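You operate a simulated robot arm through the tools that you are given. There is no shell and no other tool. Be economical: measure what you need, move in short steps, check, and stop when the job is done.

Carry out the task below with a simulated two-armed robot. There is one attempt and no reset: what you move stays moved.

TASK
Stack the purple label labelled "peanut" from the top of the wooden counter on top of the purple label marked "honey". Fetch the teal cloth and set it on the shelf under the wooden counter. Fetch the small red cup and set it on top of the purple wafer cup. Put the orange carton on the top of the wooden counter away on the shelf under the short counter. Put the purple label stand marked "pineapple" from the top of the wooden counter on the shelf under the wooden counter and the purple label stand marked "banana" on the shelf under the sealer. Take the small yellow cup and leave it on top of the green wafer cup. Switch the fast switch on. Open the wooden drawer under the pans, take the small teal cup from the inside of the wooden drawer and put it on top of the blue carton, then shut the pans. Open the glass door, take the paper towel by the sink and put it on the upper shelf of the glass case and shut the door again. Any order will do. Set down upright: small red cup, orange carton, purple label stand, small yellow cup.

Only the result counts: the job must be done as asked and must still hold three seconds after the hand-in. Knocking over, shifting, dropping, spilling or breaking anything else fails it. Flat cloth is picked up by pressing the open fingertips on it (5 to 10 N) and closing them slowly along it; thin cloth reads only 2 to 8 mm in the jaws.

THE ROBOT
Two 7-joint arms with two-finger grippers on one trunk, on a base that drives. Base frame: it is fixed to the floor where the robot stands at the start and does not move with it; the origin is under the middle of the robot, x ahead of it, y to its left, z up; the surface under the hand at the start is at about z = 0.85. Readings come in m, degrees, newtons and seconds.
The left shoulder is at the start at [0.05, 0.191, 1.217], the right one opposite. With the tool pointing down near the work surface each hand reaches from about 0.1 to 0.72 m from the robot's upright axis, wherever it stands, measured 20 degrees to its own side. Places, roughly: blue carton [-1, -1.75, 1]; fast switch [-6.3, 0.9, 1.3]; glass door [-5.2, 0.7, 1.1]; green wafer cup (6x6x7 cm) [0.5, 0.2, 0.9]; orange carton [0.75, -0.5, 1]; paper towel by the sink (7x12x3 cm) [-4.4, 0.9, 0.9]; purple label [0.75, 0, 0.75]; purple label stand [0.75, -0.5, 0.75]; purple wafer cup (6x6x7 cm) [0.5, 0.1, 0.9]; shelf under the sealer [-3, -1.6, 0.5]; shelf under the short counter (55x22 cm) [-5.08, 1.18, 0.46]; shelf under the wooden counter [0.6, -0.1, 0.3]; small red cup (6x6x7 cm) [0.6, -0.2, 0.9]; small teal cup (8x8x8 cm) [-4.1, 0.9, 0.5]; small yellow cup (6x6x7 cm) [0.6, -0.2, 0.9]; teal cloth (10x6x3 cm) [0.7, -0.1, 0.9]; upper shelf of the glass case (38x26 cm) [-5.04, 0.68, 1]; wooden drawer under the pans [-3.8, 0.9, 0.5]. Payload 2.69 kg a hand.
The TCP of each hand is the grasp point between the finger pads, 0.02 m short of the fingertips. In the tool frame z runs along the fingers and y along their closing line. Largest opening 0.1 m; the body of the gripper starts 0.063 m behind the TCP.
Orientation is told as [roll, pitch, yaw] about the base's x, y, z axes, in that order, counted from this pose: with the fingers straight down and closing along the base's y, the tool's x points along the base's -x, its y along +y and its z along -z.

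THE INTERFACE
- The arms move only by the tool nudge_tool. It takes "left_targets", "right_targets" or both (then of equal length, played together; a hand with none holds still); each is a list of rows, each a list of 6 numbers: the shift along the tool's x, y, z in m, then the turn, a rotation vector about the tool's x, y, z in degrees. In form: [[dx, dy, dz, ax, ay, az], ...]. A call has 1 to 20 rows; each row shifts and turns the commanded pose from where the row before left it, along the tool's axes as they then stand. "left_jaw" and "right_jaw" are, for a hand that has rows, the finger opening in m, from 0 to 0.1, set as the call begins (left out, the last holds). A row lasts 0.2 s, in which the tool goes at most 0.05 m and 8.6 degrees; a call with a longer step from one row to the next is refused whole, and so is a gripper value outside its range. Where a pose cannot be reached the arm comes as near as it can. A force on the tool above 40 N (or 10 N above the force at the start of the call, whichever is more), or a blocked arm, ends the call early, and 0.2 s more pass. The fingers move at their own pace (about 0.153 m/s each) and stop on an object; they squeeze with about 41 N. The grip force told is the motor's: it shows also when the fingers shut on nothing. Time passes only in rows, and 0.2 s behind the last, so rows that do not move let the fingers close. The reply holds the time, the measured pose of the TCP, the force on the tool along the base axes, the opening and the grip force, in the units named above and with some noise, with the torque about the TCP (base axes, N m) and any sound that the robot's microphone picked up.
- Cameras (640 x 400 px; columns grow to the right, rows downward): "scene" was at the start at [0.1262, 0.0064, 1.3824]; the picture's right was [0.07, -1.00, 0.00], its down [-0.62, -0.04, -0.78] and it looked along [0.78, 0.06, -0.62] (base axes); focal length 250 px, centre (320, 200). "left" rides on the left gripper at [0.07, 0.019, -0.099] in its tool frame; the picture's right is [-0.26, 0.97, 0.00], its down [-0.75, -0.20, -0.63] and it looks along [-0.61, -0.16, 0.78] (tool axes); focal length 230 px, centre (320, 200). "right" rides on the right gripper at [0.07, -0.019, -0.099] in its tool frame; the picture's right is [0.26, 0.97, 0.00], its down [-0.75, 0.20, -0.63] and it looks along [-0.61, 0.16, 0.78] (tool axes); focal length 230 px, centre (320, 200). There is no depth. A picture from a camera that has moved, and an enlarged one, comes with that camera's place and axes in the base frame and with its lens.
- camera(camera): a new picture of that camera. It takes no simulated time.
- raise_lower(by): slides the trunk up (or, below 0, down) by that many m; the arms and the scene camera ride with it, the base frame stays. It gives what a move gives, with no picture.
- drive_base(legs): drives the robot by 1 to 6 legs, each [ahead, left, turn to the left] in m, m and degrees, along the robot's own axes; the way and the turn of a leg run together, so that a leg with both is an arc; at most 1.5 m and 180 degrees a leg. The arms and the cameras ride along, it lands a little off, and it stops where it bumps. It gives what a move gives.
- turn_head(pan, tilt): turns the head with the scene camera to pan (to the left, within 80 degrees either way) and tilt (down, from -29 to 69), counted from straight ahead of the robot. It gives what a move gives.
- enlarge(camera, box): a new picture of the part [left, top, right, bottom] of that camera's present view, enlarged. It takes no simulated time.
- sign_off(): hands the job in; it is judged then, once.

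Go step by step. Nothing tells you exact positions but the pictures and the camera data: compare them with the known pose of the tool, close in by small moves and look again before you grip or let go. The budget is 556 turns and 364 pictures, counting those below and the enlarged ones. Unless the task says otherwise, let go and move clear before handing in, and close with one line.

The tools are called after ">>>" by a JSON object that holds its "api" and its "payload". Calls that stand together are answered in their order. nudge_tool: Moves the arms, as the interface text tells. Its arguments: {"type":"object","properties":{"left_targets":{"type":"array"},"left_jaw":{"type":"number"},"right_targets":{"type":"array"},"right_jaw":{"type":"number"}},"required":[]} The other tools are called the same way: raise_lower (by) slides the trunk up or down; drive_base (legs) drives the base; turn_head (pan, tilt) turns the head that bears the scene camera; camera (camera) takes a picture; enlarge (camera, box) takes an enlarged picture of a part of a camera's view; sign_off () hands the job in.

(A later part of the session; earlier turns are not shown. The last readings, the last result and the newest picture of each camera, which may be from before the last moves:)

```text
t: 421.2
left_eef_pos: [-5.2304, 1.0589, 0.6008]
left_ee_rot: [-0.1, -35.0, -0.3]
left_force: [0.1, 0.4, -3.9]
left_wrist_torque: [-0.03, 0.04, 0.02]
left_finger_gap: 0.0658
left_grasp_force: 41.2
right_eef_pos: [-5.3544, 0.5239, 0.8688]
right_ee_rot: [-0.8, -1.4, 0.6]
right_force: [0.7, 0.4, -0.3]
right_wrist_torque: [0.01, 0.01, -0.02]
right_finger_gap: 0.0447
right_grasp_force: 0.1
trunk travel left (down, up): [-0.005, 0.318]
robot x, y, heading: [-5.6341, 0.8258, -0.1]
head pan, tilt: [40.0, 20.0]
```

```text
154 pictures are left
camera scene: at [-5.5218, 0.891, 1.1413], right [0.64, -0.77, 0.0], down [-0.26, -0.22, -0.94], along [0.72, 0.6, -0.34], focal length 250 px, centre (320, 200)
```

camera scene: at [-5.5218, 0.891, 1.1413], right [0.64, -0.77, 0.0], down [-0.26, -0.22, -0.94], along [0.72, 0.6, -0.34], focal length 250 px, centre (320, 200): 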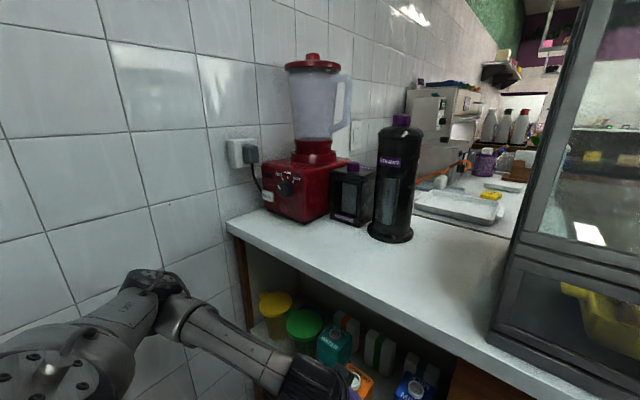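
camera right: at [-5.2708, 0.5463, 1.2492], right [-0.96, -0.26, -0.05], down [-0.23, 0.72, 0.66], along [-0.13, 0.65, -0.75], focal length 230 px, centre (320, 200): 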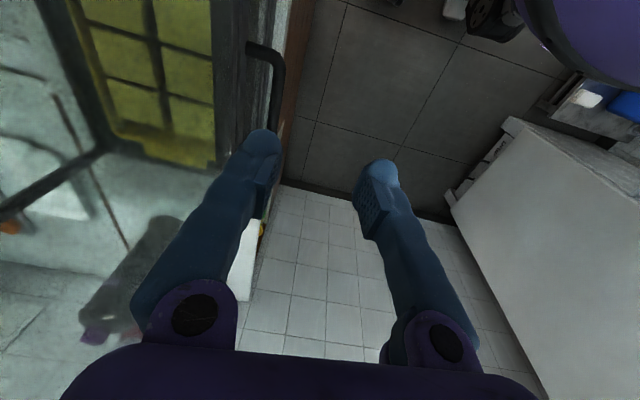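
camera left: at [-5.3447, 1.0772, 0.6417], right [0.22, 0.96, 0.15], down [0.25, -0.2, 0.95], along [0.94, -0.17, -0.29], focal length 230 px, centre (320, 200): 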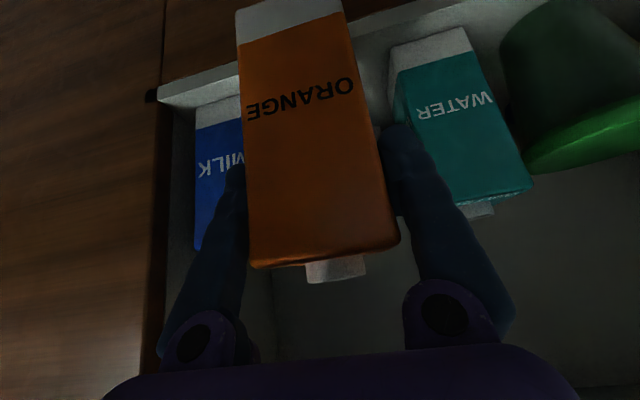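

Both sides are clear. Before going deeper I must pull the right hand back from the counter edge.

>>> {"api": "nudge_tool", "payload": {"right_targets": [[0.03, -0.03, 0, 0, 0, 0], [0.03, -0.03, 0, 0, 0, 0], [0.03, -0.03, 0, 0, 0, 0], [0.02, -0.03, 0, 0, 0, 0], [0, 0, 0, 0, 0, 0]]}}

>>> {"api": "drive_base", "payload": {"legs": [[0.08, 0, 0]]}}

>>> {"api": "camera", "payload": {"camera": "left"}}

```text
t: 422.4
left_eef_pos: [-5.2303, 1.0587, 0.6006]
left_ee_rot: [0.0, -35.2, -0.3]
left_force: [-0.1, -0.8, -3.7]
left_wrist_torque: [0.05, 0.01, 0.0]
left_finger_gap: 0.0659
left_grasp_force: 40.7
right_eef_pos: [-5.4262, 0.4236, 0.8707]
right_ee_rot: [0.0, -2.5, 0.6]
right_force: [-0.8, 0.6, -0.2]
right_wrist_torque: [-0.01, -0.02, 0.0]
right_finger_gap: 0.0449
right_grasp_force: 0.0
right hand out of reach, approached as far as the arm can: row 2, 3, 4
trunk travel left (down, up): [-0.005, 0.318]
robot x, y, heading: [-5.6364, 0.8293, -0.0]
head pan, tilt: [40.0, 20.0]
```

```text
t: 423.6
left_eef_pos: [-5.1509, 1.0595, 0.5984]
left_ee_rot: [-0.1, -34.9, -0.3]
left_force: [0.0, -0.2, -3.4]
left_wrist_torque: [-0.02, -0.01, 0.03]
left_finger_gap: 0.0656
left_grasp_force: 40.5
right_eef_pos: [-5.344, 0.4242, 0.8705]
right_ee_rot: [-0.1, -2.4, 0.8]
right_force: [-0.3, 0.3, -1.0]
right_wrist_torque: [0.01, 0.03, 0.02]
right_finger_gap: 0.0451
right_grasp_force: 0.1
trunk travel left (down, up): [-0.005, 0.318]
robot x, y, heading: [-5.5548, 0.8326, -0.3]
head pan, tilt: [40.0, 20.0]
stopped in leg 1: the robot was blocked; the commanded pose is now the measured one
```

```text
153 pictures are left
camera left: at [-5.2654, 1.0774, 0.641], right [0.22, 0.97, 0.15], down [0.25, -0.2, 0.95], along [0.94, -0.17, -0.29], focal length 230 px, centre (320, 200)
```

left: 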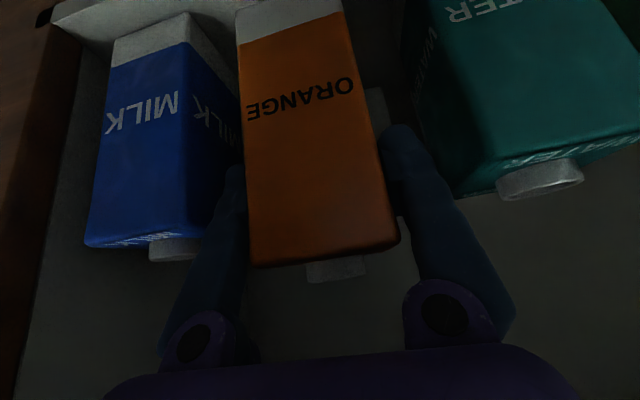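

The carton is in the gap between MILK and WATER. I'll lower it gently.

>>> {"api": "nudge_tool", "payload": {"left_targets": [[0.0057, 0, 0.0082, 0, 0, 0], [0.0046, 0, 0.0066, 0, 0, 0], [0, 0, 0, 0, 0, 0]]}}

>>> {"api": "camera", "payload": {"camera": "left"}}

```text
t: 424.4
left_eef_pos: [-5.1501, 1.0602, 0.582]
left_ee_rot: [0.1, -34.9, -0.2]
left_force: [-0.2, -0.4, -3.1]
left_wrist_torque: [-0.01, 0.0, 0.0]
left_finger_gap: 0.0659
left_grasp_force: 41.2
right_eef_pos: [-5.3448, 0.4238, 0.8697]
right_ee_rot: [-0.1, -2.5, 0.8]
right_force: [-0.1, -0.3, 0.5]
right_wrist_torque: [0.0, 0.02, -0.02]
right_finger_gap: 0.0449
right_grasp_force: 0.1
trunk travel left (down, up): [-0.005, 0.318]
robot x, y, heading: [-5.5533, 0.832, 0.0]
head pan, tilt: [40.0, 20.0]
```

```text
152 pictures are left
camera left: at [-5.2652, 1.0776, 0.6235], right [0.22, 0.97, 0.15], down [0.25, -0.2, 0.95], along [0.94, -0.17, -0.29], focal length 230 px, centre (320, 200)
```

left: 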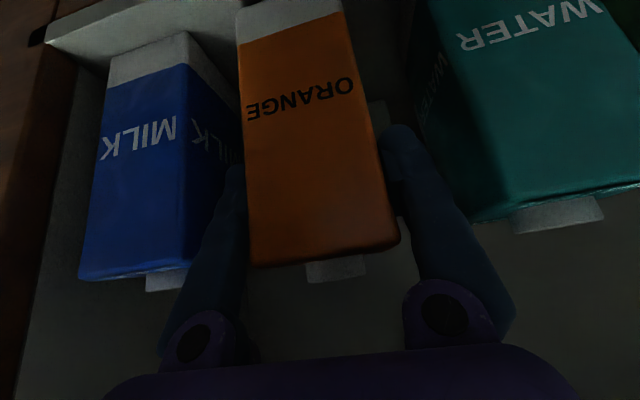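

>>> {"api": "nudge_tool", "payload": {"left_targets": [[0.0023, 0, 0.0033, 0, 0, 0], [0.0023, 0, 0.0033, 0, 0, 0], [0.0017, 0, 0.0025, 0, 0, 0], [0, 0, 0, 0, 0, 0]]}}

>>> {"api": "nudge_tool", "payload": {"left_targets": [[0.0017, 0, 0.0025, 0, 0, 0], [0.0017, 0, 0.0025, 0, 0, 0], [0, 0, 0, 0, 0, 0]]}}

```text
t: 425.4
left_eef_pos: [-5.1499, 1.0561, 0.5731]
left_ee_rot: [-0.1, -35.3, -0.3]
left_force: [-5.8, -1.1, 21.9]
left_wrist_torque: [0.25, -0.18, 0.04]
left_finger_gap: 0.0656
left_grasp_force: 40.9
right_eef_pos: [-5.3452, 0.4234, 0.8716]
right_ee_rot: [0.2, -2.5, 0.8]
right_force: [0.4, 0.4, 0.4]
right_wrist_torque: [0.0, -0.01, 0.02]
right_finger_gap: 0.0451
right_grasp_force: 0.1
trunk travel left (down, up): [-0.005, 0.318]
robot x, y, heading: [-5.5508, 0.8297, -0.2]
head pan, tilt: [40.0, 20.0]
```

```text
t: 425.9
left_eef_pos: [-5.1477, 1.0563, 0.5726]
left_ee_rot: [-0.2, -35.5, -0.3]
left_force: [-3.8, -1.0, 16.5]
left_wrist_torque: [0.46, -0.32, 0.06]
left_finger_gap: 0.0658
left_grasp_force: 40.8
left hand out of reach, approached as far as the arm can: row 2
right_eef_pos: [-5.3454, 0.4255, 0.8706]
right_ee_rot: [0.1, -2.5, 0.8]
right_force: [0.0, -0.3, -0.5]
right_wrist_torque: [0.0, -0.01, 0.03]
right_finger_gap: 0.0449
right_grasp_force: 0.0
trunk travel left (down, up): [-0.005, 0.318]
robot x, y, heading: [-5.554, 0.8302, 0.4]
head pan, tilt: [40.0, 20.0]
stopped in row 2 (left hand): the force on the tool passed its limit at 46 N (the readings are from after the stop); the commanded pose is now the measured one
```

On the shelf. I'll open just 7 mm per side and look.

>>> {"api": "nudge_tool", "payload": {"left_targets": [[0, 0, 0, 0, 0, 0], [0, 0, 0, 0, 0, 0]], "left_jaw": 0.08}}

>>> {"api": "camera", "payload": {"camera": "left"}}

```text
t: 426.4
left_eef_pos: [-5.1505, 1.0573, 0.5702]
left_ee_rot: [-0.1, -35.1, -0.1]
left_force: [0.1, -0.1, 0.3]
left_wrist_torque: [0.0, -0.03, 0.0]
left_finger_gap: 0.0799
left_grasp_force: 0.0
right_eef_pos: [-5.3452, 0.4251, 0.8709]
right_ee_rot: [0.0, -2.3, 0.9]
right_force: [0.2, 0.2, 0.1]
right_wrist_torque: [0.02, 0.01, 0.02]
right_finger_gap: 0.045
right_grasp_force: 0.1
trunk travel left (down, up): [-0.005, 0.318]
robot x, y, heading: [-5.5552, 0.8347, 0.0]
head pan, tilt: [40.0, 20.0]
```

```text
151 pictures are left
camera left: at [-5.2643, 1.0762, 0.6128], right [0.22, 0.97, 0.15], down [0.25, -0.2, 0.95], along [0.94, -0.17, -0.29], focal length 230 px, centre (320, 200)
```

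left: 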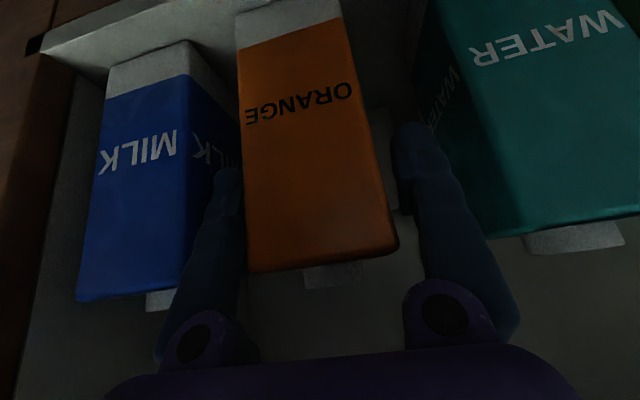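

The carton stands free. I'll withdraw straight back with the base.

>>> {"api": "drive_base", "payload": {"legs": [[-0.2, 0, 0]]}}

>>> {"api": "camera", "payload": {"camera": "left"}}

```text
t: 428.0
left_eef_pos: [-5.3462, 1.0582, 0.5714]
left_ee_rot: [-0.1, -35.1, -0.2]
left_force: [-0.6, -0.7, -0.6]
left_wrist_torque: [0.0, 0.02, 0.01]
left_finger_gap: 0.0802
left_grasp_force: 0.1
right_eef_pos: [-5.5416, 0.4252, 0.8723]
right_ee_rot: [0.0, -2.5, 0.9]
right_force: [-0.4, -0.4, 0.2]
right_wrist_torque: [0.02, -0.01, 0.03]
right_finger_gap: 0.045
right_grasp_force: 0.0
trunk travel left (down, up): [-0.005, 0.318]
robot x, y, heading: [-5.7523, 0.8323, -0.0]
head pan, tilt: [40.0, 20.0]
```

```text
150 pictures are left
camera left: at [-5.4607, 1.0764, 0.613], right [0.22, 0.97, 0.15], down [0.25, -0.2, 0.95], along [0.94, -0.17, -0.29], focal length 230 px, centre (320, 200)
```

left: 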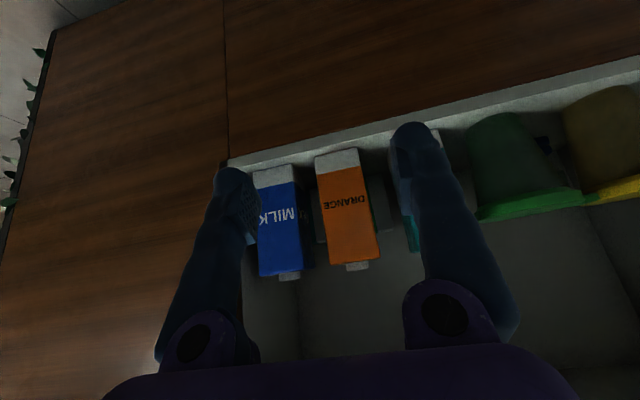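

The carton is upright between MILK and WATER. Next is the glass door. I'll back off a little, raise the trunk and look at the case's front.

>>> {"api": "drive_base", "payload": {"legs": [[-0.08, 0, 0]]}}

>>> {"api": "raise_lower", "payload": {"by": 0.27}}

>>> {"api": "turn_head", "payload": {"pan": -10, "tilt": 15}}

>>> {"api": "camera", "payload": {"camera": "scene"}}

```text
t: 429.1
left_eef_pos: [-5.4243, 1.0575, 0.5715]
left_ee_rot: [-0.1, -35.1, -0.2]
left_force: [-0.5, 0.1, -0.5]
left_wrist_torque: [0.0, 0.02, -0.01]
left_finger_gap: 0.0798
left_grasp_force: 0.0
right_eef_pos: [-5.6197, 0.424, 0.8707]
right_ee_rot: [0.0, -2.4, 0.9]
right_force: [0.1, -0.4, 0.2]
right_wrist_torque: [-0.01, 0.01, -0.01]
right_finger_gap: 0.0452
right_grasp_force: 0.1
trunk travel left (down, up): [-0.005, 0.318]
robot x, y, heading: [-5.8262, 0.8318, 0.0]
head pan, tilt: [40.0, 20.0]
```

```text
t: 431.8
left_eef_pos: [-5.4246, 1.0564, 0.8409]
left_ee_rot: [-0.1, -35.2, -0.2]
left_force: [0.5, -0.6, 0.7]
left_wrist_torque: [-0.01, 0.02, -0.02]
left_finger_gap: 0.0798
left_grasp_force: 0.0
right_eef_pos: [-5.6191, 0.4251, 1.1415]
right_ee_rot: [0.0, -2.4, 0.8]
right_force: [0.1, -0.2, -0.5]
right_wrist_torque: [0.04, 0.03, 0.01]
right_finger_gap: 0.0449
right_grasp_force: 0.1
trunk travel left (down, up): [-0.275, 0.048]
robot x, y, heading: [-5.8317, 0.8302, -0.1]
head pan, tilt: [40.0, 20.0]
```

```text
t: 433.0
left_eef_pos: [-5.4244, 1.0569, 0.8406]
left_ee_rot: [-0.1, -35.1, -0.1]
left_force: [0.4, -0.5, -0.1]
left_wrist_torque: [0.04, 0.02, 0.01]
left_finger_gap: 0.0799
left_grasp_force: 0.0
right_eef_pos: [-5.6196, 0.4243, 1.1415]
right_ee_rot: [0.0, -2.4, 0.9]
right_force: [0.2, 1.2, 0.4]
right_wrist_torque: [-0.02, 0.01, 0.01]
right_finger_gap: 0.0451
right_grasp_force: 0.1
trunk travel left (down, up): [-0.275, 0.048]
robot x, y, heading: [-5.827, 0.833, -0.2]
head pan, tilt: [-10.0, 15.0]
```

```text
149 pictures are left
camera scene: at [-5.6968, 0.8151, 1.4195], right [-0.17, -0.98, 0.0], down [-0.26, 0.04, -0.97], along [0.95, -0.17, -0.26], focal length 250 px, centre (320, 200)
```

scene: 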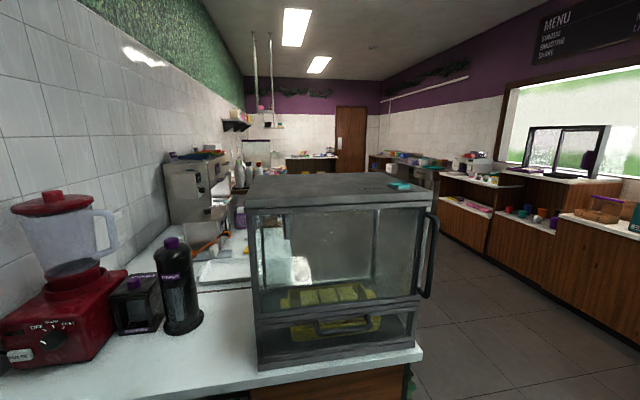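

The door's vertical handle is at about [-5.25, 0.485, z 1.05-1.24], with the hinge at y 0.875, and the upper shelf is clear glass. I'll do the fast switch first since it is close: bring the left hand upright, then slide out of the passage and turn around.

>>> {"api": "nudge_tool", "payload": {"left_targets": [[0.02, 0, -0.04, 0, 0, 0], [0.02, 0, -0.04, 0, 0, 0], [0.0, 0, -0.04, 0, 7, 0], [0, 0, -0.04, 0, 7, 0], [0, 0, -0.04, 0, 7, 0], [0, 0, -0.03, 0, 7, 0], [0, 0, -0.03, 0, 7, 0], [0, -0.03, 0, 0, 0, 0], [0, -0.03, 0, 0, 0, 0], [0, 0, 0, 0, 0, 0]]}}

>>> {"api": "drive_base", "payload": {"legs": [[0, -1.2, 0], [0, 0, 180]]}}

>>> {"api": "turn_head", "payload": {"pan": -45, "tilt": 5}}

>>> {"api": "camera", "payload": {"camera": "scene"}}

```text
t: 435.2
left_eef_pos: [-5.5098, 0.9886, 1.0331]
left_ee_rot: [-0.1, 0.0, -0.3]
left_force: [0.3, -0.1, 0.1]
left_wrist_torque: [-0.02, -0.02, -0.02]
left_finger_gap: 0.0799
left_grasp_force: 0.0
left hand out of reach, approached as far as the arm can: row 1, 2, 3, 4
right_eef_pos: [-5.6204, 0.4246, 1.1418]
right_ee_rot: [0.0, -2.4, 0.9]
right_force: [1.1, 0.6, 0.0]
right_wrist_torque: [0.0, -0.01, -0.03]
right_finger_gap: 0.0448
right_grasp_force: 0.1
trunk travel left (down, up): [-0.275, 0.048]
robot x, y, heading: [-5.8273, 0.8328, -0.2]
head pan, tilt: [-10.0, 15.0]
```

```text
t: 453.4
left_eef_pos: [-6.1618, -0.5335, 1.0333]
left_ee_rot: [-0.1, -0.1, 178.3]
left_force: [-0.3, 0.4, 0.1]
left_wrist_torque: [0.01, 0.0, -0.03]
left_finger_gap: 0.08
left_grasp_force: 0.1
right_eef_pos: [-6.0371, 0.0277, 1.142]
right_ee_rot: [0.0, -2.4, 179.4]
right_force: [0.4, -0.5, -1.1]
right_wrist_torque: [-0.01, -0.02, 0.01]
right_finger_gap: 0.0452
right_grasp_force: 0.0
trunk travel left (down, up): [-0.275, 0.048]
robot x, y, heading: [-5.837, -0.3829, 178.6]
head pan, tilt: [-10.0, 15.0]
```

```text
t: 454.4
left_eef_pos: [-6.1608, -0.5335, 1.0334]
left_ee_rot: [0.0, 0.0, 178.3]
left_force: [0.1, -0.6, -0.4]
left_wrist_torque: [-0.02, 0.0, -0.01]
left_finger_gap: 0.0803
left_grasp_force: 0.2
right_eef_pos: [-6.037, 0.0273, 1.1412]
right_ee_rot: [-0.1, -2.4, 179.4]
right_force: [-0.2, 0.0, 0.0]
right_wrist_torque: [-0.02, 0.0, -0.01]
right_finger_gap: 0.0449
right_grasp_force: 0.0
trunk travel left (down, up): [-0.275, 0.048]
robot x, y, heading: [-5.8387, -0.3813, 178.3]
head pan, tilt: [-45.0, 5.0]
```

```text
148 pictures are left
camera scene: at [-5.9411, -0.3162, 1.4357], right [0.72, 0.69, 0.0], down [0.06, -0.06, -1.0], along [-0.69, 0.72, -0.09], focal length 250 px, centre (320, 200)
```

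scene: 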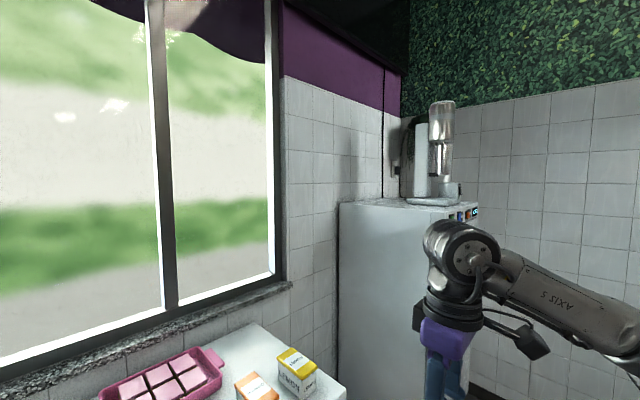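

The fast switch belongs to the drink mixer on top of the freezer. I'll slide in facing -x to about (-5.74, 0.72).

>>> {"api": "drive_base", "payload": {"legs": [[-0.1, -0.5, 1.5], [0, -0.6, 0]]}}

>>> {"api": "turn_head", "payload": {"pan": -10, "tilt": 5}}

>>> {"api": "camera", "payload": {"camera": "scene"}}

```text
t: 464.6
left_eef_pos: [-6.0519, 0.5492, 1.0338]
left_ee_rot: [0.0, -0.1, -180.0]
left_force: [-0.7, 0.4, 1.3]
left_wrist_torque: [-0.04, -0.03, 0.01]
left_finger_gap: 0.0798
left_grasp_force: 0.0
right_eef_pos: [-5.9444, 1.1144, 1.1411]
right_ee_rot: [0.0, -2.5, -178.8]
right_force: [0.1, 0.3, -1.3]
right_wrist_torque: [0.02, -0.01, -0.04]
right_finger_gap: 0.045
right_grasp_force: 0.1
trunk travel left (down, up): [-0.275, 0.048]
robot x, y, heading: [-5.7345, 0.7091, -179.6]
head pan, tilt: [-45.0, 5.0]
```

```text
t: 465.6
left_eef_pos: [-6.0511, 0.5496, 1.0335]
left_ee_rot: [-0.1, -0.1, -180.0]
left_force: [0.1, -0.1, -0.3]
left_wrist_torque: [0.05, 0.01, 0.01]
left_finger_gap: 0.0802
left_grasp_force: 0.0
right_eef_pos: [-5.9438, 1.1131, 1.1411]
right_ee_rot: [0.0, -2.4, -178.7]
right_force: [-1.4, 0.1, 0.3]
right_wrist_torque: [-0.01, 0.0, 0.01]
right_finger_gap: 0.0451
right_grasp_force: 0.1
trunk travel left (down, up): [-0.275, 0.048]
robot x, y, heading: [-5.7296, 0.7083, -179.8]
head pan, tilt: [-10.0, 5.0]
```

```text
147 pictures are left
camera scene: at [-5.8634, 0.724, 1.4357], right [0.17, 0.99, 0.0], down [0.09, -0.01, -1.0], along [-0.98, 0.17, -0.09], focal length 250 px, centre (320, 200)
```

scene: 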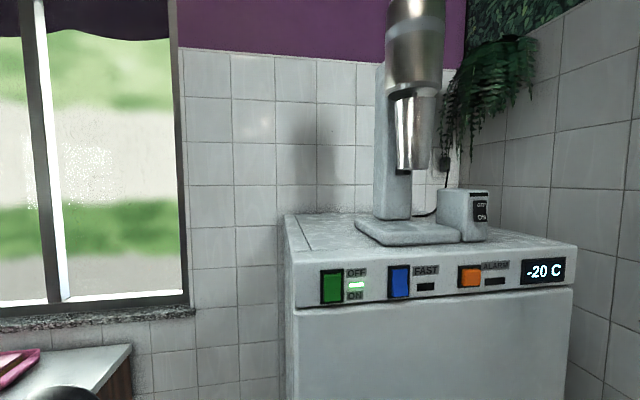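

The freezer's panel shows a blue FAST rocker with its lamp dark. I'll zoom in.

>>> {"api": "enlarge", "payload": {"camera": "scene", "box": [300, 240, 500, 320]}}

```text
3.20 times, centred on (400, 280) of scene
camera zoom: at [-5.8634, 0.724, 1.4357], right [0.17, 0.99, 0.0], down [0.09, -0.01, -1.0], along [-0.98, 0.17, -0.09], focal length 801 px, centre (64, -56)
```

zoom: 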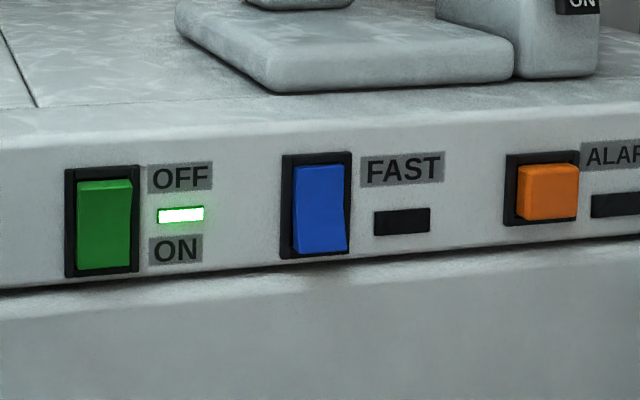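

The green rocker is ON with its lower half pressed; the blue FAST rocker at [-6.25, 0.93, 1.255] is off. I must press its lower half. I'll bring the right hand forward, closed, and pitch it to point forward.

>>> {"api": "nudge_tool", "payload": {"right_targets": [[-0.033, 0.029, -0.0175, 0, 0, 0], [-0.033, 0.029, -0.0175, 0, 0, 0], [-0.033, 0.029, -0.0175, 0, 0, 0], [-0.033, 0.029, -0.0175, 0, 0, 0], [0, 0, 0, 0, -8, 0], [0, 0, 0, 0, -8, 0], [0, 0, 0, 0, -8, 0], [0, 0, 0, 0, -8, 0], [0, 0, 0, 0, -8, 0], [0, 0, 0, 0, -8, 0], [0, 0, 0, 0, -8, 0], [0, 0, 0, 0, -8, 0], [0, 0, 0, 0, 0, 0]], "right_jaw": 0.0}}

>>> {"api": "camera", "payload": {"camera": "scene"}}

>>> {"api": "camera", "payload": {"camera": "right"}}

```text
t: 468.4
left_eef_pos: [-6.0503, 0.5494, 1.0334]
left_ee_rot: [-0.1, -0.1, -179.9]
left_force: [0.0, 0.3, 0.5]
left_wrist_torque: [0.0, 0.01, -0.02]
left_finger_gap: 0.0799
left_grasp_force: 0.0
right_eef_pos: [-6.1468, 1.0141, 1.291]
right_ee_rot: [0.1, -66.5, -178.8]
right_force: [-1.0, -0.2, -0.5]
right_wrist_torque: [0.0, 0.0, 0.0]
right_finger_gap: 0.0
right_grasp_force: 29.4
right hand out of reach, approached as far as the arm can: row 9, 10, 11, 12
trunk travel left (down, up): [-0.275, 0.048]
robot x, y, heading: [-5.7353, 0.7057, -179.6]
head pan, tilt: [-10.0, 5.0]
```

```text
145 pictures are left
camera scene: at [-5.8633, 0.7237, 1.4357], right [0.17, 0.99, 0.0], down [0.09, -0.01, -1.0], along [-0.98, 0.17, -0.09], focal length 250 px, centre (320, 200)
```

scene: 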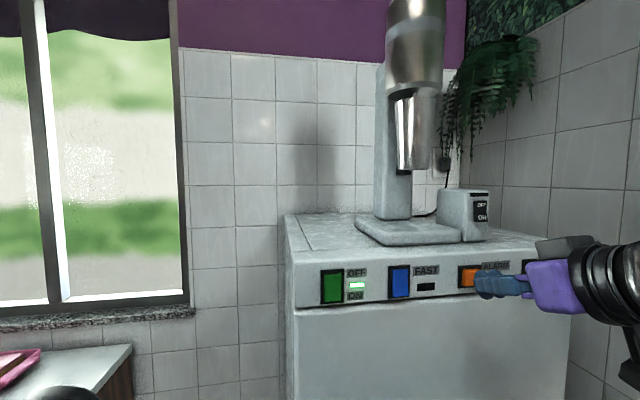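

```text
144 pictures are left
camera right: at [-6.0298, 1.0352, 1.2662], right [0.12, -0.96, -0.24], down [0.28, -0.19, 0.94], along [-0.95, -0.18, 0.25], focal length 230 px, centre (320, 200)
```

right: 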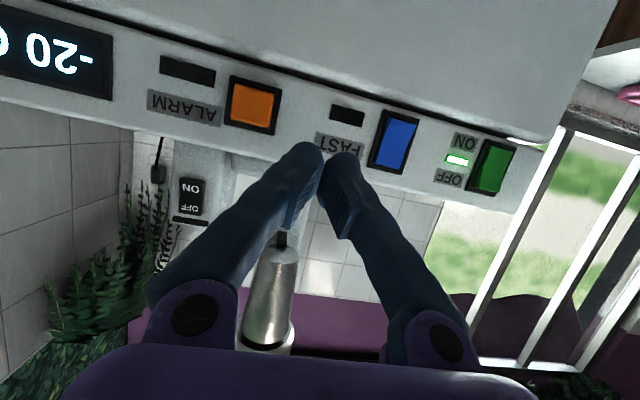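

The right camera confirms the lower half of the rocker at [-6.25, 0.937, 1.233]. I'll shift the base 0.1 left so the arm isn't at its inward limit, then line up the fingertips.

>>> {"api": "drive_base", "payload": {"legs": [[0, 0.1, 0]]}}

>>> {"api": "nudge_tool", "payload": {"right_targets": [[0.022, -0.011, 0.0096, 0, 0, 0], [0.022, -0.011, 0.0096, 0, 0, 0], [0, 0, 0, 0, 0, 0]]}}

>>> {"api": "camera", "payload": {"camera": "right"}}

>>> {"api": "enlarge", "payload": {"camera": "scene", "box": [320, 220, 540, 340]}}

```text
t: 470.0
left_eef_pos: [-6.0511, 0.4476, 1.0326]
left_ee_rot: [-0.1, -0.2, -179.8]
left_force: [0.1, -0.7, 0.6]
left_wrist_torque: [0.03, 0.04, 0.0]
left_finger_gap: 0.08
left_grasp_force: 0.0
right_eef_pos: [-6.1475, 0.9122, 1.291]
right_ee_rot: [-0.1, -66.4, -178.6]
right_force: [-0.1, 0.1, 0.6]
right_wrist_torque: [0.01, 0.0, -0.01]
right_finger_gap: 0.0
right_grasp_force: 29.5
trunk travel left (down, up): [-0.275, 0.048]
robot x, y, heading: [-5.7311, 0.6088, -179.4]
head pan, tilt: [-10.0, 5.0]
```

```text
t: 470.8
left_eef_pos: [-6.0497, 0.4475, 1.0327]
left_ee_rot: [-0.1, -0.1, -179.7]
left_force: [-0.2, -0.3, 0.1]
left_wrist_torque: [-0.03, 0.02, -0.02]
left_finger_gap: 0.0797
left_grasp_force: 0.1
right_eef_pos: [-6.1646, 0.9393, 1.2557]
right_ee_rot: [0.0, -66.3, -178.6]
right_force: [0.6, -0.2, -0.1]
right_wrist_torque: [0.0, 0.01, 0.0]
right_finger_gap: 0.0
right_grasp_force: 29.8
right hand out of reach, approached as far as the arm can: row 1, 2
trunk travel left (down, up): [-0.275, 0.048]
robot x, y, heading: [-5.7333, 0.6051, -179.6]
head pan, tilt: [-10.0, 5.0]
```

```text
143 pictures are left
camera right: at [-6.0477, 0.961, 1.2299], right [0.13, -0.96, -0.24], down [0.28, -0.19, 0.94], along [-0.95, -0.18, 0.25], focal length 230 px, centre (320, 200)
```

right: 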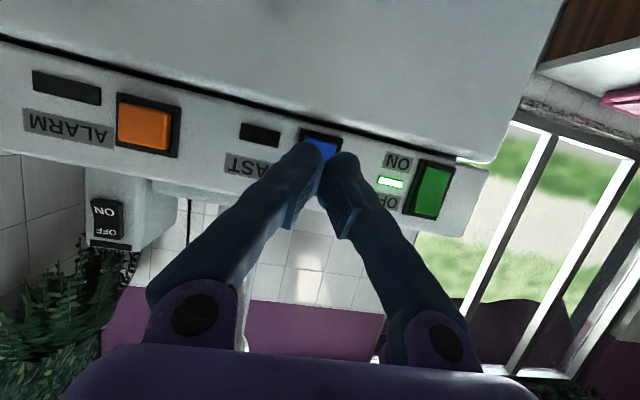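

```text
2.91 times, centred on (430, 280) of scene
camera zoom: at [-5.8628, 0.6225, 1.4357], right [0.17, 0.99, 0.0], down [0.09, -0.01, -1.0], along [-0.98, 0.17, -0.09], focal length 728 px, centre (0, -33)
```

zoom: 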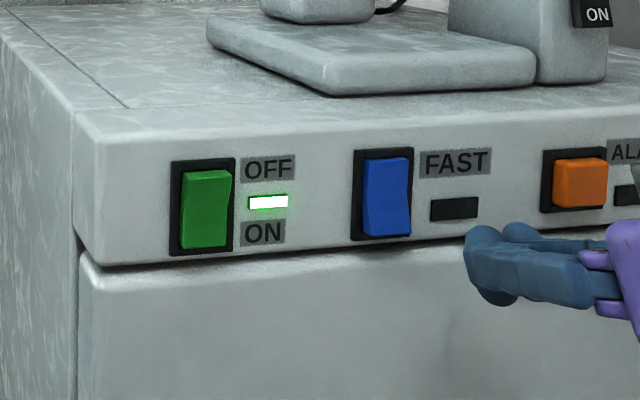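

The tips are lined up in front of the lower half. I'll advance in small steps until it clicks.

>>> {"api": "nudge_tool", "payload": {"right_targets": [[-0.005, 0.001, 0.02, 0, 0, 0], [-0.005, 0.001, 0.02, 0, 0, 0], [0, 0, 0, 0, 0, 0]]}}

>>> {"api": "camera", "payload": {"camera": "right"}}

>>> {"api": "enlarge", "payload": {"camera": "scene", "box": [320, 220, 540, 340]}}

```text
t: 471.6
left_eef_pos: [-6.0495, 0.4478, 1.0329]
left_ee_rot: [-0.1, -0.1, -179.8]
left_force: [-0.4, 0.4, -0.7]
left_wrist_torque: [0.01, -0.03, 0.04]
left_finger_gap: 0.0799
left_grasp_force: 0.0
right_eef_pos: [-6.2061, 0.9385, 1.249]
right_ee_rot: [0.2, -66.3, -178.8]
right_force: [0.8, 0.2, 0.6]
right_wrist_torque: [0.03, -0.04, -0.01]
right_finger_gap: 0.0001
right_grasp_force: 29.7
trunk travel left (down, up): [-0.275, 0.048]
robot x, y, heading: [-5.7336, 0.6035, -179.7]
head pan, tilt: [-10.0, 5.0]
```

```text
141 pictures are left
camera right: at [-6.0877, 0.9596, 1.2232], right [0.13, -0.96, -0.24], down [0.28, -0.19, 0.94], along [-0.95, -0.18, 0.25], focal length 230 px, centre (320, 200)
```

right: 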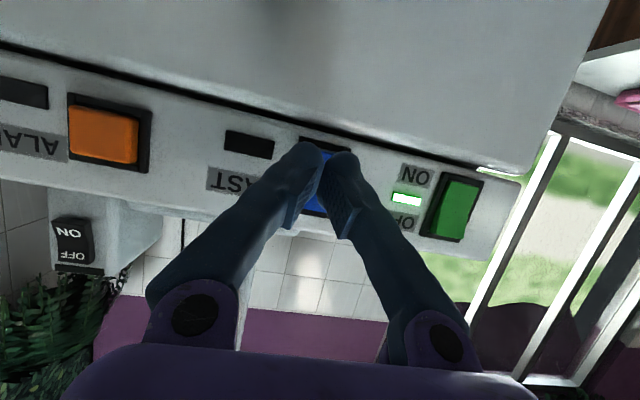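

```text
2.91 times, centred on (430, 280) of scene
camera zoom: at [-5.8627, 0.623, 1.4357], right [0.17, 0.99, 0.0], down [0.09, -0.01, -1.0], along [-0.98, 0.17, -0.09], focal length 728 px, centre (0, -33)
```

zoom: 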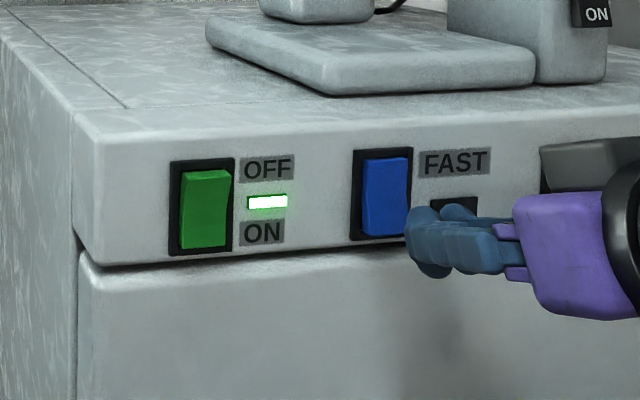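

>>> {"api": "nudge_tool", "payload": {"right_targets": [[-0.001, 0, 0.008, 0, 0, 0], [-0.001, 0, 0.008, 0, 0, 0], [-0.001, 0, 0.006, 0, 0, 0], [0, 0, 0, 0, 0, 0]]}}

>>> {"api": "enlarge", "payload": {"camera": "scene", "box": [320, 220, 540, 340]}}

```text
t: 472.6
left_eef_pos: [-6.0508, 0.4475, 1.0329]
left_ee_rot: [-0.1, -0.1, -179.9]
left_force: [0.4, 0.0, -0.3]
left_wrist_torque: [0.0, 0.02, 0.01]
left_finger_gap: 0.0798
left_grasp_force: 0.1
right_eef_pos: [-6.2263, 0.9385, 1.244]
right_ee_rot: [0.1, -66.3, -178.9]
right_force: [-0.3, -0.3, 1.2]
right_wrist_torque: [-0.01, 0.0, 0.0]
right_finger_gap: 0.0
right_grasp_force: 30.0
trunk travel left (down, up): [-0.275, 0.048]
robot x, y, heading: [-5.7327, 0.6094, -179.5]
head pan, tilt: [-10.0, 5.0]
```

```text
2.91 times, centred on (430, 280) of scene
camera zoom: at [-5.8628, 0.6229, 1.4357], right [0.17, 0.99, 0.0], down [0.09, -0.01, -1.0], along [-0.98, 0.17, -0.09], focal length 728 px, centre (0, -33)
```

zoom: 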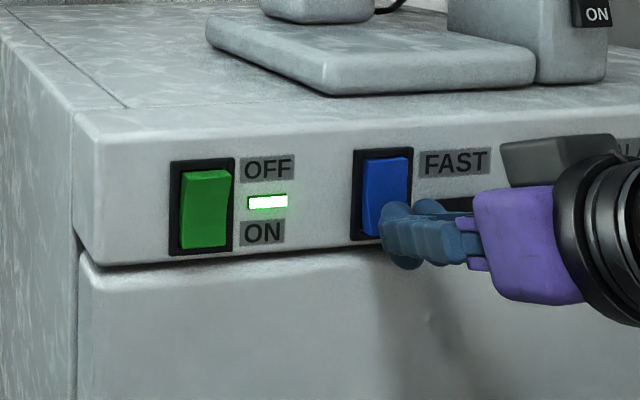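

>>> {"api": "nudge_tool", "payload": {"right_targets": [[-0.001, 0, 0.006, 0, 0, 0], [-0.001, 0, 0.006, 0, 0, 0], [-0.001, 0, 0.005, 0, 0, 0], [0, 0, 0, 0, 0, 0]]}}

>>> {"api": "enlarge", "payload": {"camera": "scene", "box": [320, 220, 540, 340]}}

```text
t: 473.5
left_eef_pos: [-6.0461, 0.4494, 1.0356]
left_ee_rot: [0.0, -0.4, 179.9]
left_force: [1.1, 0.4, -1.3]
left_wrist_torque: [-0.03, 0.01, 0.02]
left_finger_gap: 0.0799
left_grasp_force: 0.0
right_eef_pos: [-6.2335, 0.9369, 1.2403]
right_ee_rot: [-0.1, -66.5, -178.8]
right_force: [28.0, 3.4, 7.1]
right_wrist_torque: [0.08, 0.26, -0.2]
right_finger_gap: 0.006
right_grasp_force: 29.2
trunk travel left (down, up): [-0.275, 0.048]
robot x, y, heading: [-5.7306, 0.6104, -179.7]
head pan, tilt: [-10.0, 5.0]
stopped in row 4 (right hand): the force on the tool passed its limit at 44 N (the readings are from after the stop); the commanded pose is now the measured one
```

```text
2.91 times, centred on (430, 280) of scene
camera zoom: at [-5.8558, 0.6239, 1.4365], right [0.17, 0.99, 0.0], down [0.08, -0.02, -1.0], along [-0.98, 0.17, -0.08], focal length 728 px, centre (0, -33)
```

zoom: 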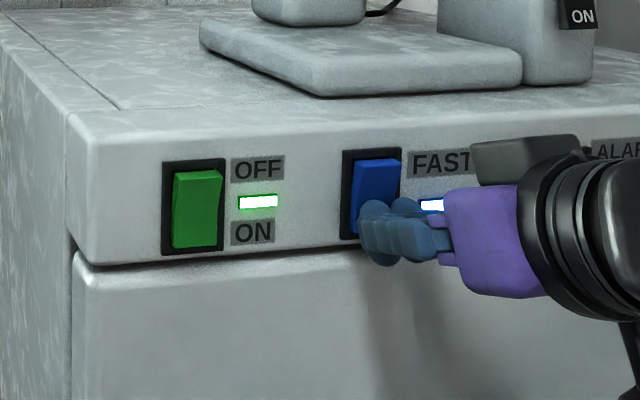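

The FAST lamp is lit. I'll withdraw and verify.

>>> {"api": "nudge_tool", "payload": {"right_targets": [[0, 0, -0.03, 0, 0, 0], [0, 0, -0.04, 0, 0, 0], [0, 0, -0.04, 0, 0, 0], [0, 0, 0, 0, 0, 0]]}}

>>> {"api": "enlarge", "payload": {"camera": "scene", "box": [320, 220, 540, 340]}}

```text
t: 474.5
left_eef_pos: [-6.0501, 0.4474, 1.033]
left_ee_rot: [-0.2, -0.1, -179.9]
left_force: [0.5, -0.5, -0.5]
left_wrist_torque: [0.03, -0.01, 0.02]
left_finger_gap: 0.0799
left_grasp_force: 0.0
right_eef_pos: [-6.1414, 0.9399, 1.2824]
right_ee_rot: [0.0, -66.1, -178.6]
right_force: [-0.5, 0.2, 0.9]
right_wrist_torque: [0.03, -0.03, 0.0]
right_finger_gap: 0.0
right_grasp_force: 29.6
right hand out of reach, approached as far as the arm can: row 3
trunk travel left (down, up): [-0.275, 0.048]
robot x, y, heading: [-5.7334, 0.6078, -179.6]
head pan, tilt: [-10.0, 5.0]
```

```text
2.91 times, centred on (430, 280) of scene
camera zoom: at [-5.8624, 0.6228, 1.4357], right [0.17, 0.99, 0.0], down [0.09, -0.01, -1.0], along [-0.98, 0.17, -0.09], focal length 728 px, centre (0, -33)
```

zoom: 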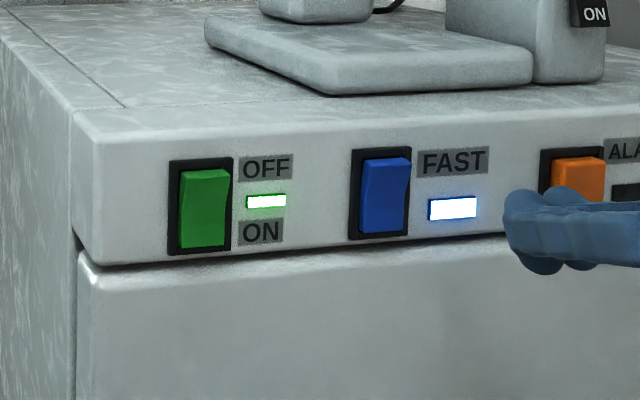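

FAST is on. I'll bring the right hand upright again, leave the passage and head for the sink counter near x -4.4.

>>> {"api": "nudge_tool", "payload": {"right_targets": [[0, 0, -0.01, 0, 8.2, 0], [0, 0, -0.01, 0, 8.2, 0], [0, 0, 0, 0, 8.2, 0], [0, 0, 0, 0, 8.2, 0], [0, 0, 0, 0, 8.2, 0], [0, 0, 0, 0, 8.2, 0], [0, 0, 0, 0, 8.2, 0], [0, 0, 0, 0, 8.2, 0], [0.03, 0, 0.03, 0, 0, 0], [0.03, 0, 0.03, 0, 0, 0], [0, 0, 0, 0, 0, 0]], "right_jaw": 0.09}}

>>> {"api": "drive_base", "payload": {"legs": [[0, 1.0, 0], [0, 0, 180]]}}

>>> {"api": "drive_base", "payload": {"legs": [[1.3, 0.0, 0]]}}

>>> {"api": "turn_head", "payload": {"pan": 70, "tilt": 25}}

>>> {"api": "camera", "payload": {"camera": "scene"}}

```text
t: 476.9
left_eef_pos: [-6.0508, 0.4479, 1.0333]
left_ee_rot: [0.0, -0.1, -179.9]
left_force: [-0.6, -0.9, -0.3]
left_wrist_torque: [0.02, 0.0, -0.05]
left_finger_gap: 0.0799
left_grasp_force: 0.1
right_eef_pos: [-6.065, 0.9411, 1.2322]
right_ee_rot: [0.0, -0.6, -178.7]
right_force: [-0.4, -0.9, 0.3]
right_wrist_torque: [-0.01, 0.02, -0.03]
right_finger_gap: 0.0902
right_grasp_force: 0.0
trunk travel left (down, up): [-0.275, 0.048]
robot x, y, heading: [-5.7331, 0.6109, -179.5]
head pan, tilt: [-10.0, 5.0]
```

```text
t: 493.1
left_eef_pos: [-5.4016, -0.2248, 1.0334]
left_ee_rot: [-0.1, 0.0, -1.6]
left_force: [0.8, 0.2, -0.7]
left_wrist_torque: [-0.01, -0.02, 0.02]
left_finger_gap: 0.0802
left_grasp_force: 0.1
right_eef_pos: [-5.4006, -0.7195, 1.2321]
right_ee_rot: [0.0, -0.6, -0.5]
right_force: [-0.2, 0.0, -0.5]
right_wrist_torque: [-0.01, -0.04, -0.04]
right_finger_gap: 0.0895
right_grasp_force: 0.1
trunk travel left (down, up): [-0.275, 0.048]
robot x, y, heading: [-5.7302, -0.3779, -1.7]
head pan, tilt: [-10.0, 5.0]
```

```text
t: 499.7
left_eef_pos: [-4.0836, -0.2682, 1.0344]
left_ee_rot: [0.0, -0.2, -2.3]
left_force: [-1.1, 0.9, -0.4]
left_wrist_torque: [0.02, 0.0, -0.01]
left_finger_gap: 0.0804
left_grasp_force: 0.0
right_eef_pos: [-4.0883, -0.7625, 1.2318]
right_ee_rot: [0.1, -0.5, -1.0]
right_force: [0.7, 0.3, 0.7]
right_wrist_torque: [0.02, -0.02, 0.02]
right_finger_gap: 0.0899
right_grasp_force: 0.0
trunk travel left (down, up): [-0.275, 0.048]
robot x, y, heading: [-4.412, -0.4129, -1.9]
head pan, tilt: [-10.0, 5.0]
```

```text
t: 501.3
left_eef_pos: [-4.0845, -0.2677, 1.0325]
left_ee_rot: [0.0, -0.1, -2.3]
left_force: [-0.2, 0.2, 0.0]
left_wrist_torque: [-0.03, 0.0, -0.02]
left_finger_gap: 0.0801
left_grasp_force: 0.2
right_eef_pos: [-4.0891, -0.762, 1.2323]
right_ee_rot: [0.1, -0.5, -1.0]
right_force: [0.2, -1.1, -0.1]
right_wrist_torque: [0.04, -0.01, -0.02]
right_finger_gap: 0.0899
right_grasp_force: 0.1
trunk travel left (down, up): [-0.275, 0.048]
robot x, y, heading: [-4.4064, -0.413, -2.2]
head pan, tilt: [70.0, 25.0]
```

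```text
136 pictures are left
camera scene: at [-4.3332, -0.3306, 1.4033], right [0.93, -0.38, 0.0], down [-0.16, -0.39, -0.91], along [0.34, 0.84, -0.42], focal length 250 px, centre (320, 200)
```

scene: 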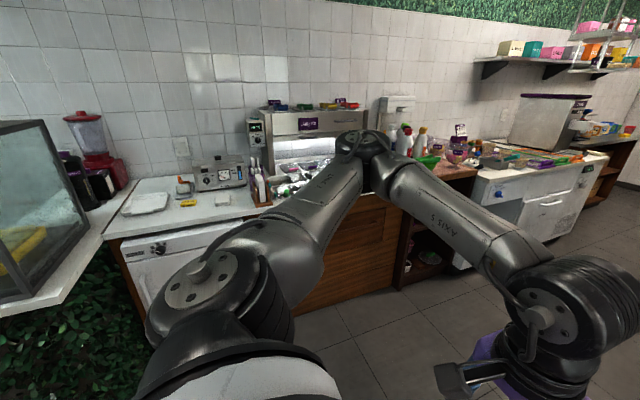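

The sink counter is ahead on the left. I'll turn to face it.

>>> {"api": "drive_base", "payload": {"legs": [[0, 0, 92]]}}

>>> {"api": "turn_head", "payload": {"pan": 0, "tilt": 32}}

>>> {"api": "camera", "payload": {"camera": "scene"}}

```text
t: 505.6
left_eef_pos: [-4.5683, -0.0975, 1.0334]
left_ee_rot: [-0.1, -0.1, 90.2]
left_force: [0.0, 0.4, -0.3]
left_wrist_torque: [0.02, -0.01, -0.03]
left_finger_gap: 0.0799
left_grasp_force: 0.1
right_eef_pos: [-4.0748, -0.0802, 1.2319]
right_ee_rot: [0.0, -0.5, 91.6]
right_force: [-0.3, 0.4, -0.5]
right_wrist_torque: [0.0, -0.03, -0.01]
right_finger_gap: 0.09
right_grasp_force: 0.0
trunk travel left (down, up): [-0.275, 0.048]
robot x, y, heading: [-4.4089, -0.4162, 90.6]
head pan, tilt: [70.0, 25.0]
```

```text
t: 507.0
left_eef_pos: [-4.5676, -0.0979, 1.0335]
left_ee_rot: [-0.2, 0.0, 90.2]
left_force: [0.6, 0.0, -0.2]
left_wrist_torque: [0.03, 0.01, 0.02]
left_finger_gap: 0.0797
left_grasp_force: 0.0
right_eef_pos: [-4.0736, -0.0801, 1.2321]
right_ee_rot: [-0.1, -0.4, 91.5]
right_force: [0.0, 0.7, 0.0]
right_wrist_torque: [0.03, 0.0, -0.01]
right_finger_gap: 0.0902
right_grasp_force: 0.0
trunk travel left (down, up): [-0.275, 0.048]
robot x, y, heading: [-4.4074, -0.4171, 90.6]
head pan, tilt: [0.0, 32.0]
```

```text
135 pictures are left
camera scene: at [-4.4089, -0.285, 1.3922], right [1.0, 0.01, 0.0], down [0.0, -0.53, -0.85], along [-0.01, 0.85, -0.53], focal length 250 px, centre (320, 200)
```

scene: 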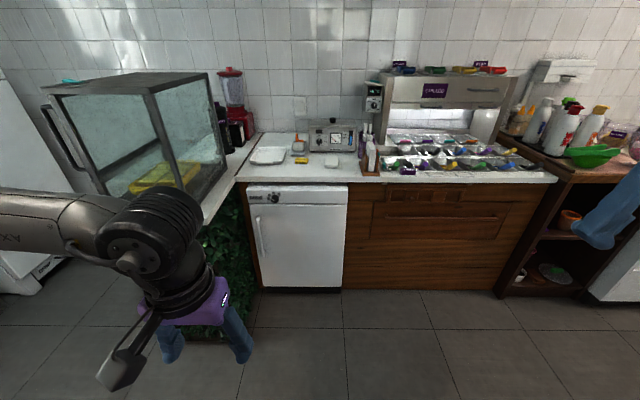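

The pans with the wide wooden drawer below are on the right. The small white item at about [-4.37, 0.85] should be the paper towel. I'll zoom in to check.

>>> {"api": "enlarge", "payload": {"camera": "scene", "box": [235, 110, 395, 210]}}

>>> {"api": "enlarge", "payload": {"camera": "scene", "box": [350, 60, 570, 300]}}

```text
4.00 times, centred on (315, 160) of scene
camera zoom: at [-4.4089, -0.285, 1.3922], right [1.0, 0.01, 0.0], down [0.0, -0.53, -0.85], along [-0.01, 0.85, -0.53], focal length 1001 px, centre (340, 360)
```

zoom: 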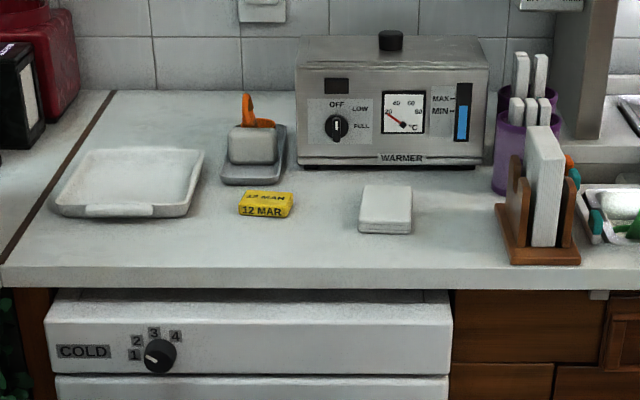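

```text
1.67 times, centred on (460, 180) of scene
camera zoom: at [-4.4089, -0.285, 1.3922], right [1.0, 0.01, 0.0], down [0.0, -0.53, -0.85], along [-0.01, 0.85, -0.53], focal length 417 px, centre (87, 233)
```

zoom: 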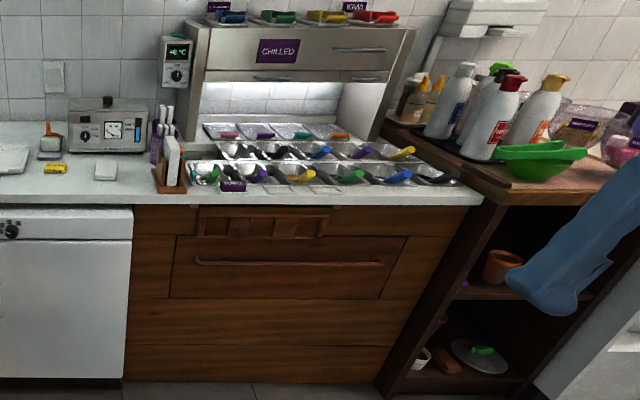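

The white block at [-4.37, 0.88] is the paper towel. I'll do the drawer first: its handle bar is at about [-3.85, 0.67, 0.69]. I'll prepare the right hand with its closing line in the vertical plane, pointing forward and down, and lower the trunk.

>>> {"api": "nudge_tool", "payload": {"right_targets": [[0, 0, 0, 0, 0, 8.2], [0, 0, 0, 0, 0, 8.2], [0, 0, 0, 0, 0, 8.2], [0, 0, 0, 0, 0, 8.2], [0, 0, 0, 0, 0, 8.2], [0, 0, 0, 0, 0, 8.2], [0, 0, 0, 0, 0, 8.2], [0, 0, 0, 0, 0, 8.2], [0, 0, 0, 0, 0, 8.2], [0, 0, 0, 0, 0, 8.2], [0, 0, 0, 0, 0, 8.4], [0, 0, 0, -8.5, 0, 0], [0, 0, 0, -8.5, 0, 0], [0, 0, 0, -8.5, 0, 0], [0, 0, 0, -8.5, 0, 0], [0, 0, 0, -8.5, 0, 0], [0, 0, 0, -8.5, 0, 0], [0, 0, 0, -8.5, 0, 0], [0, 0, 0, 0, 0, 0]]}}

>>> {"api": "raise_lower", "payload": {"by": -0.2}}

>>> {"api": "camera", "payload": {"camera": "scene"}}

>>> {"api": "camera", "payload": {"camera": "right"}}

```text
t: 511.0
left_eef_pos: [-4.5686, -0.0975, 1.0328]
left_ee_rot: [-0.1, -0.1, 90.2]
left_force: [-0.5, -0.5, -0.2]
left_wrist_torque: [0.0, -0.02, 0.01]
left_finger_gap: 0.0799
left_grasp_force: 0.0
right_eef_pos: [-4.0491, -0.0404, 1.2762]
right_ee_rot: [60.1, 0.0, 1.2]
right_force: [0.9, -0.6, -0.3]
right_wrist_torque: [-0.03, 0.01, -0.01]
right_finger_gap: 0.0901
right_grasp_force: 0.1
right hand out of reach, approached as far as the arm can: row 16, 17, 18
trunk travel left (down, up): [-0.275, 0.048]
robot x, y, heading: [-4.4101, -0.415, 90.5]
head pan, tilt: [0.0, 32.0]
```

```text
t: 513.2
left_eef_pos: [-4.5683, -0.0968, 0.8334]
left_ee_rot: [-0.2, -0.1, 90.1]
left_force: [0.8, -0.1, 0.3]
left_wrist_torque: [-0.02, 0.01, -0.01]
left_finger_gap: 0.08
left_grasp_force: 0.1
right_eef_pos: [-4.049, -0.0414, 1.077]
right_ee_rot: [60.0, 0.0, 1.2]
right_force: [-0.5, -0.4, 0.9]
right_wrist_torque: [0.0, -0.04, 0.0]
right_finger_gap: 0.0901
right_grasp_force: 0.1
trunk travel left (down, up): [-0.075, 0.248]
robot x, y, heading: [-4.4114, -0.417, 90.6]
head pan, tilt: [0.0, 32.0]
```

```text
132 pictures are left
camera scene: at [-4.4089, -0.2851, 1.1922], right [1.0, 0.01, 0.0], down [0.0, -0.53, -0.85], along [-0.01, 0.85, -0.53], focal length 250 px, centre (320, 200)
```

scene: 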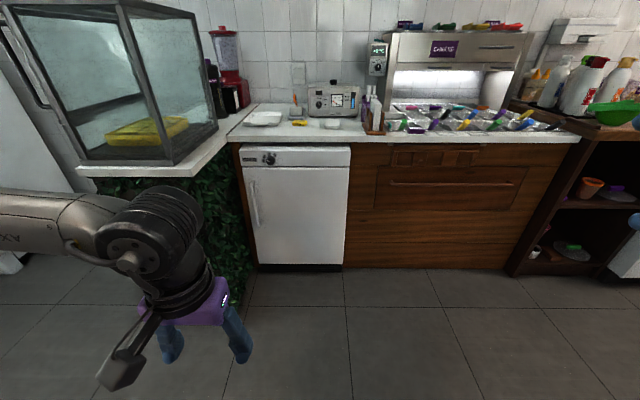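

```text
131 pictures are left
camera right: at [-4.1178, -0.1379, 1.1092], right [-0.27, 0.48, 0.84], down [0.76, -0.43, 0.49], along [0.59, 0.77, -0.25], focal length 230 px, centre (320, 200)
```

right: 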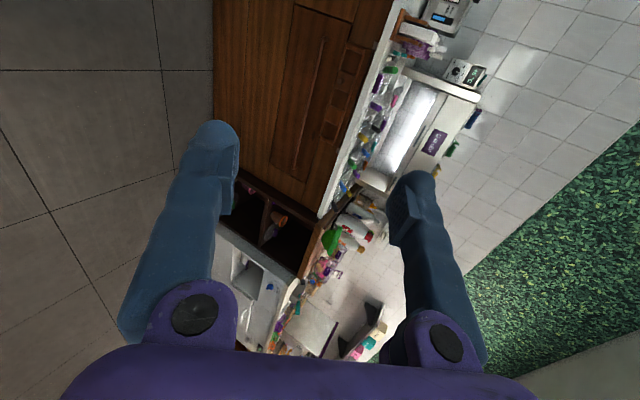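

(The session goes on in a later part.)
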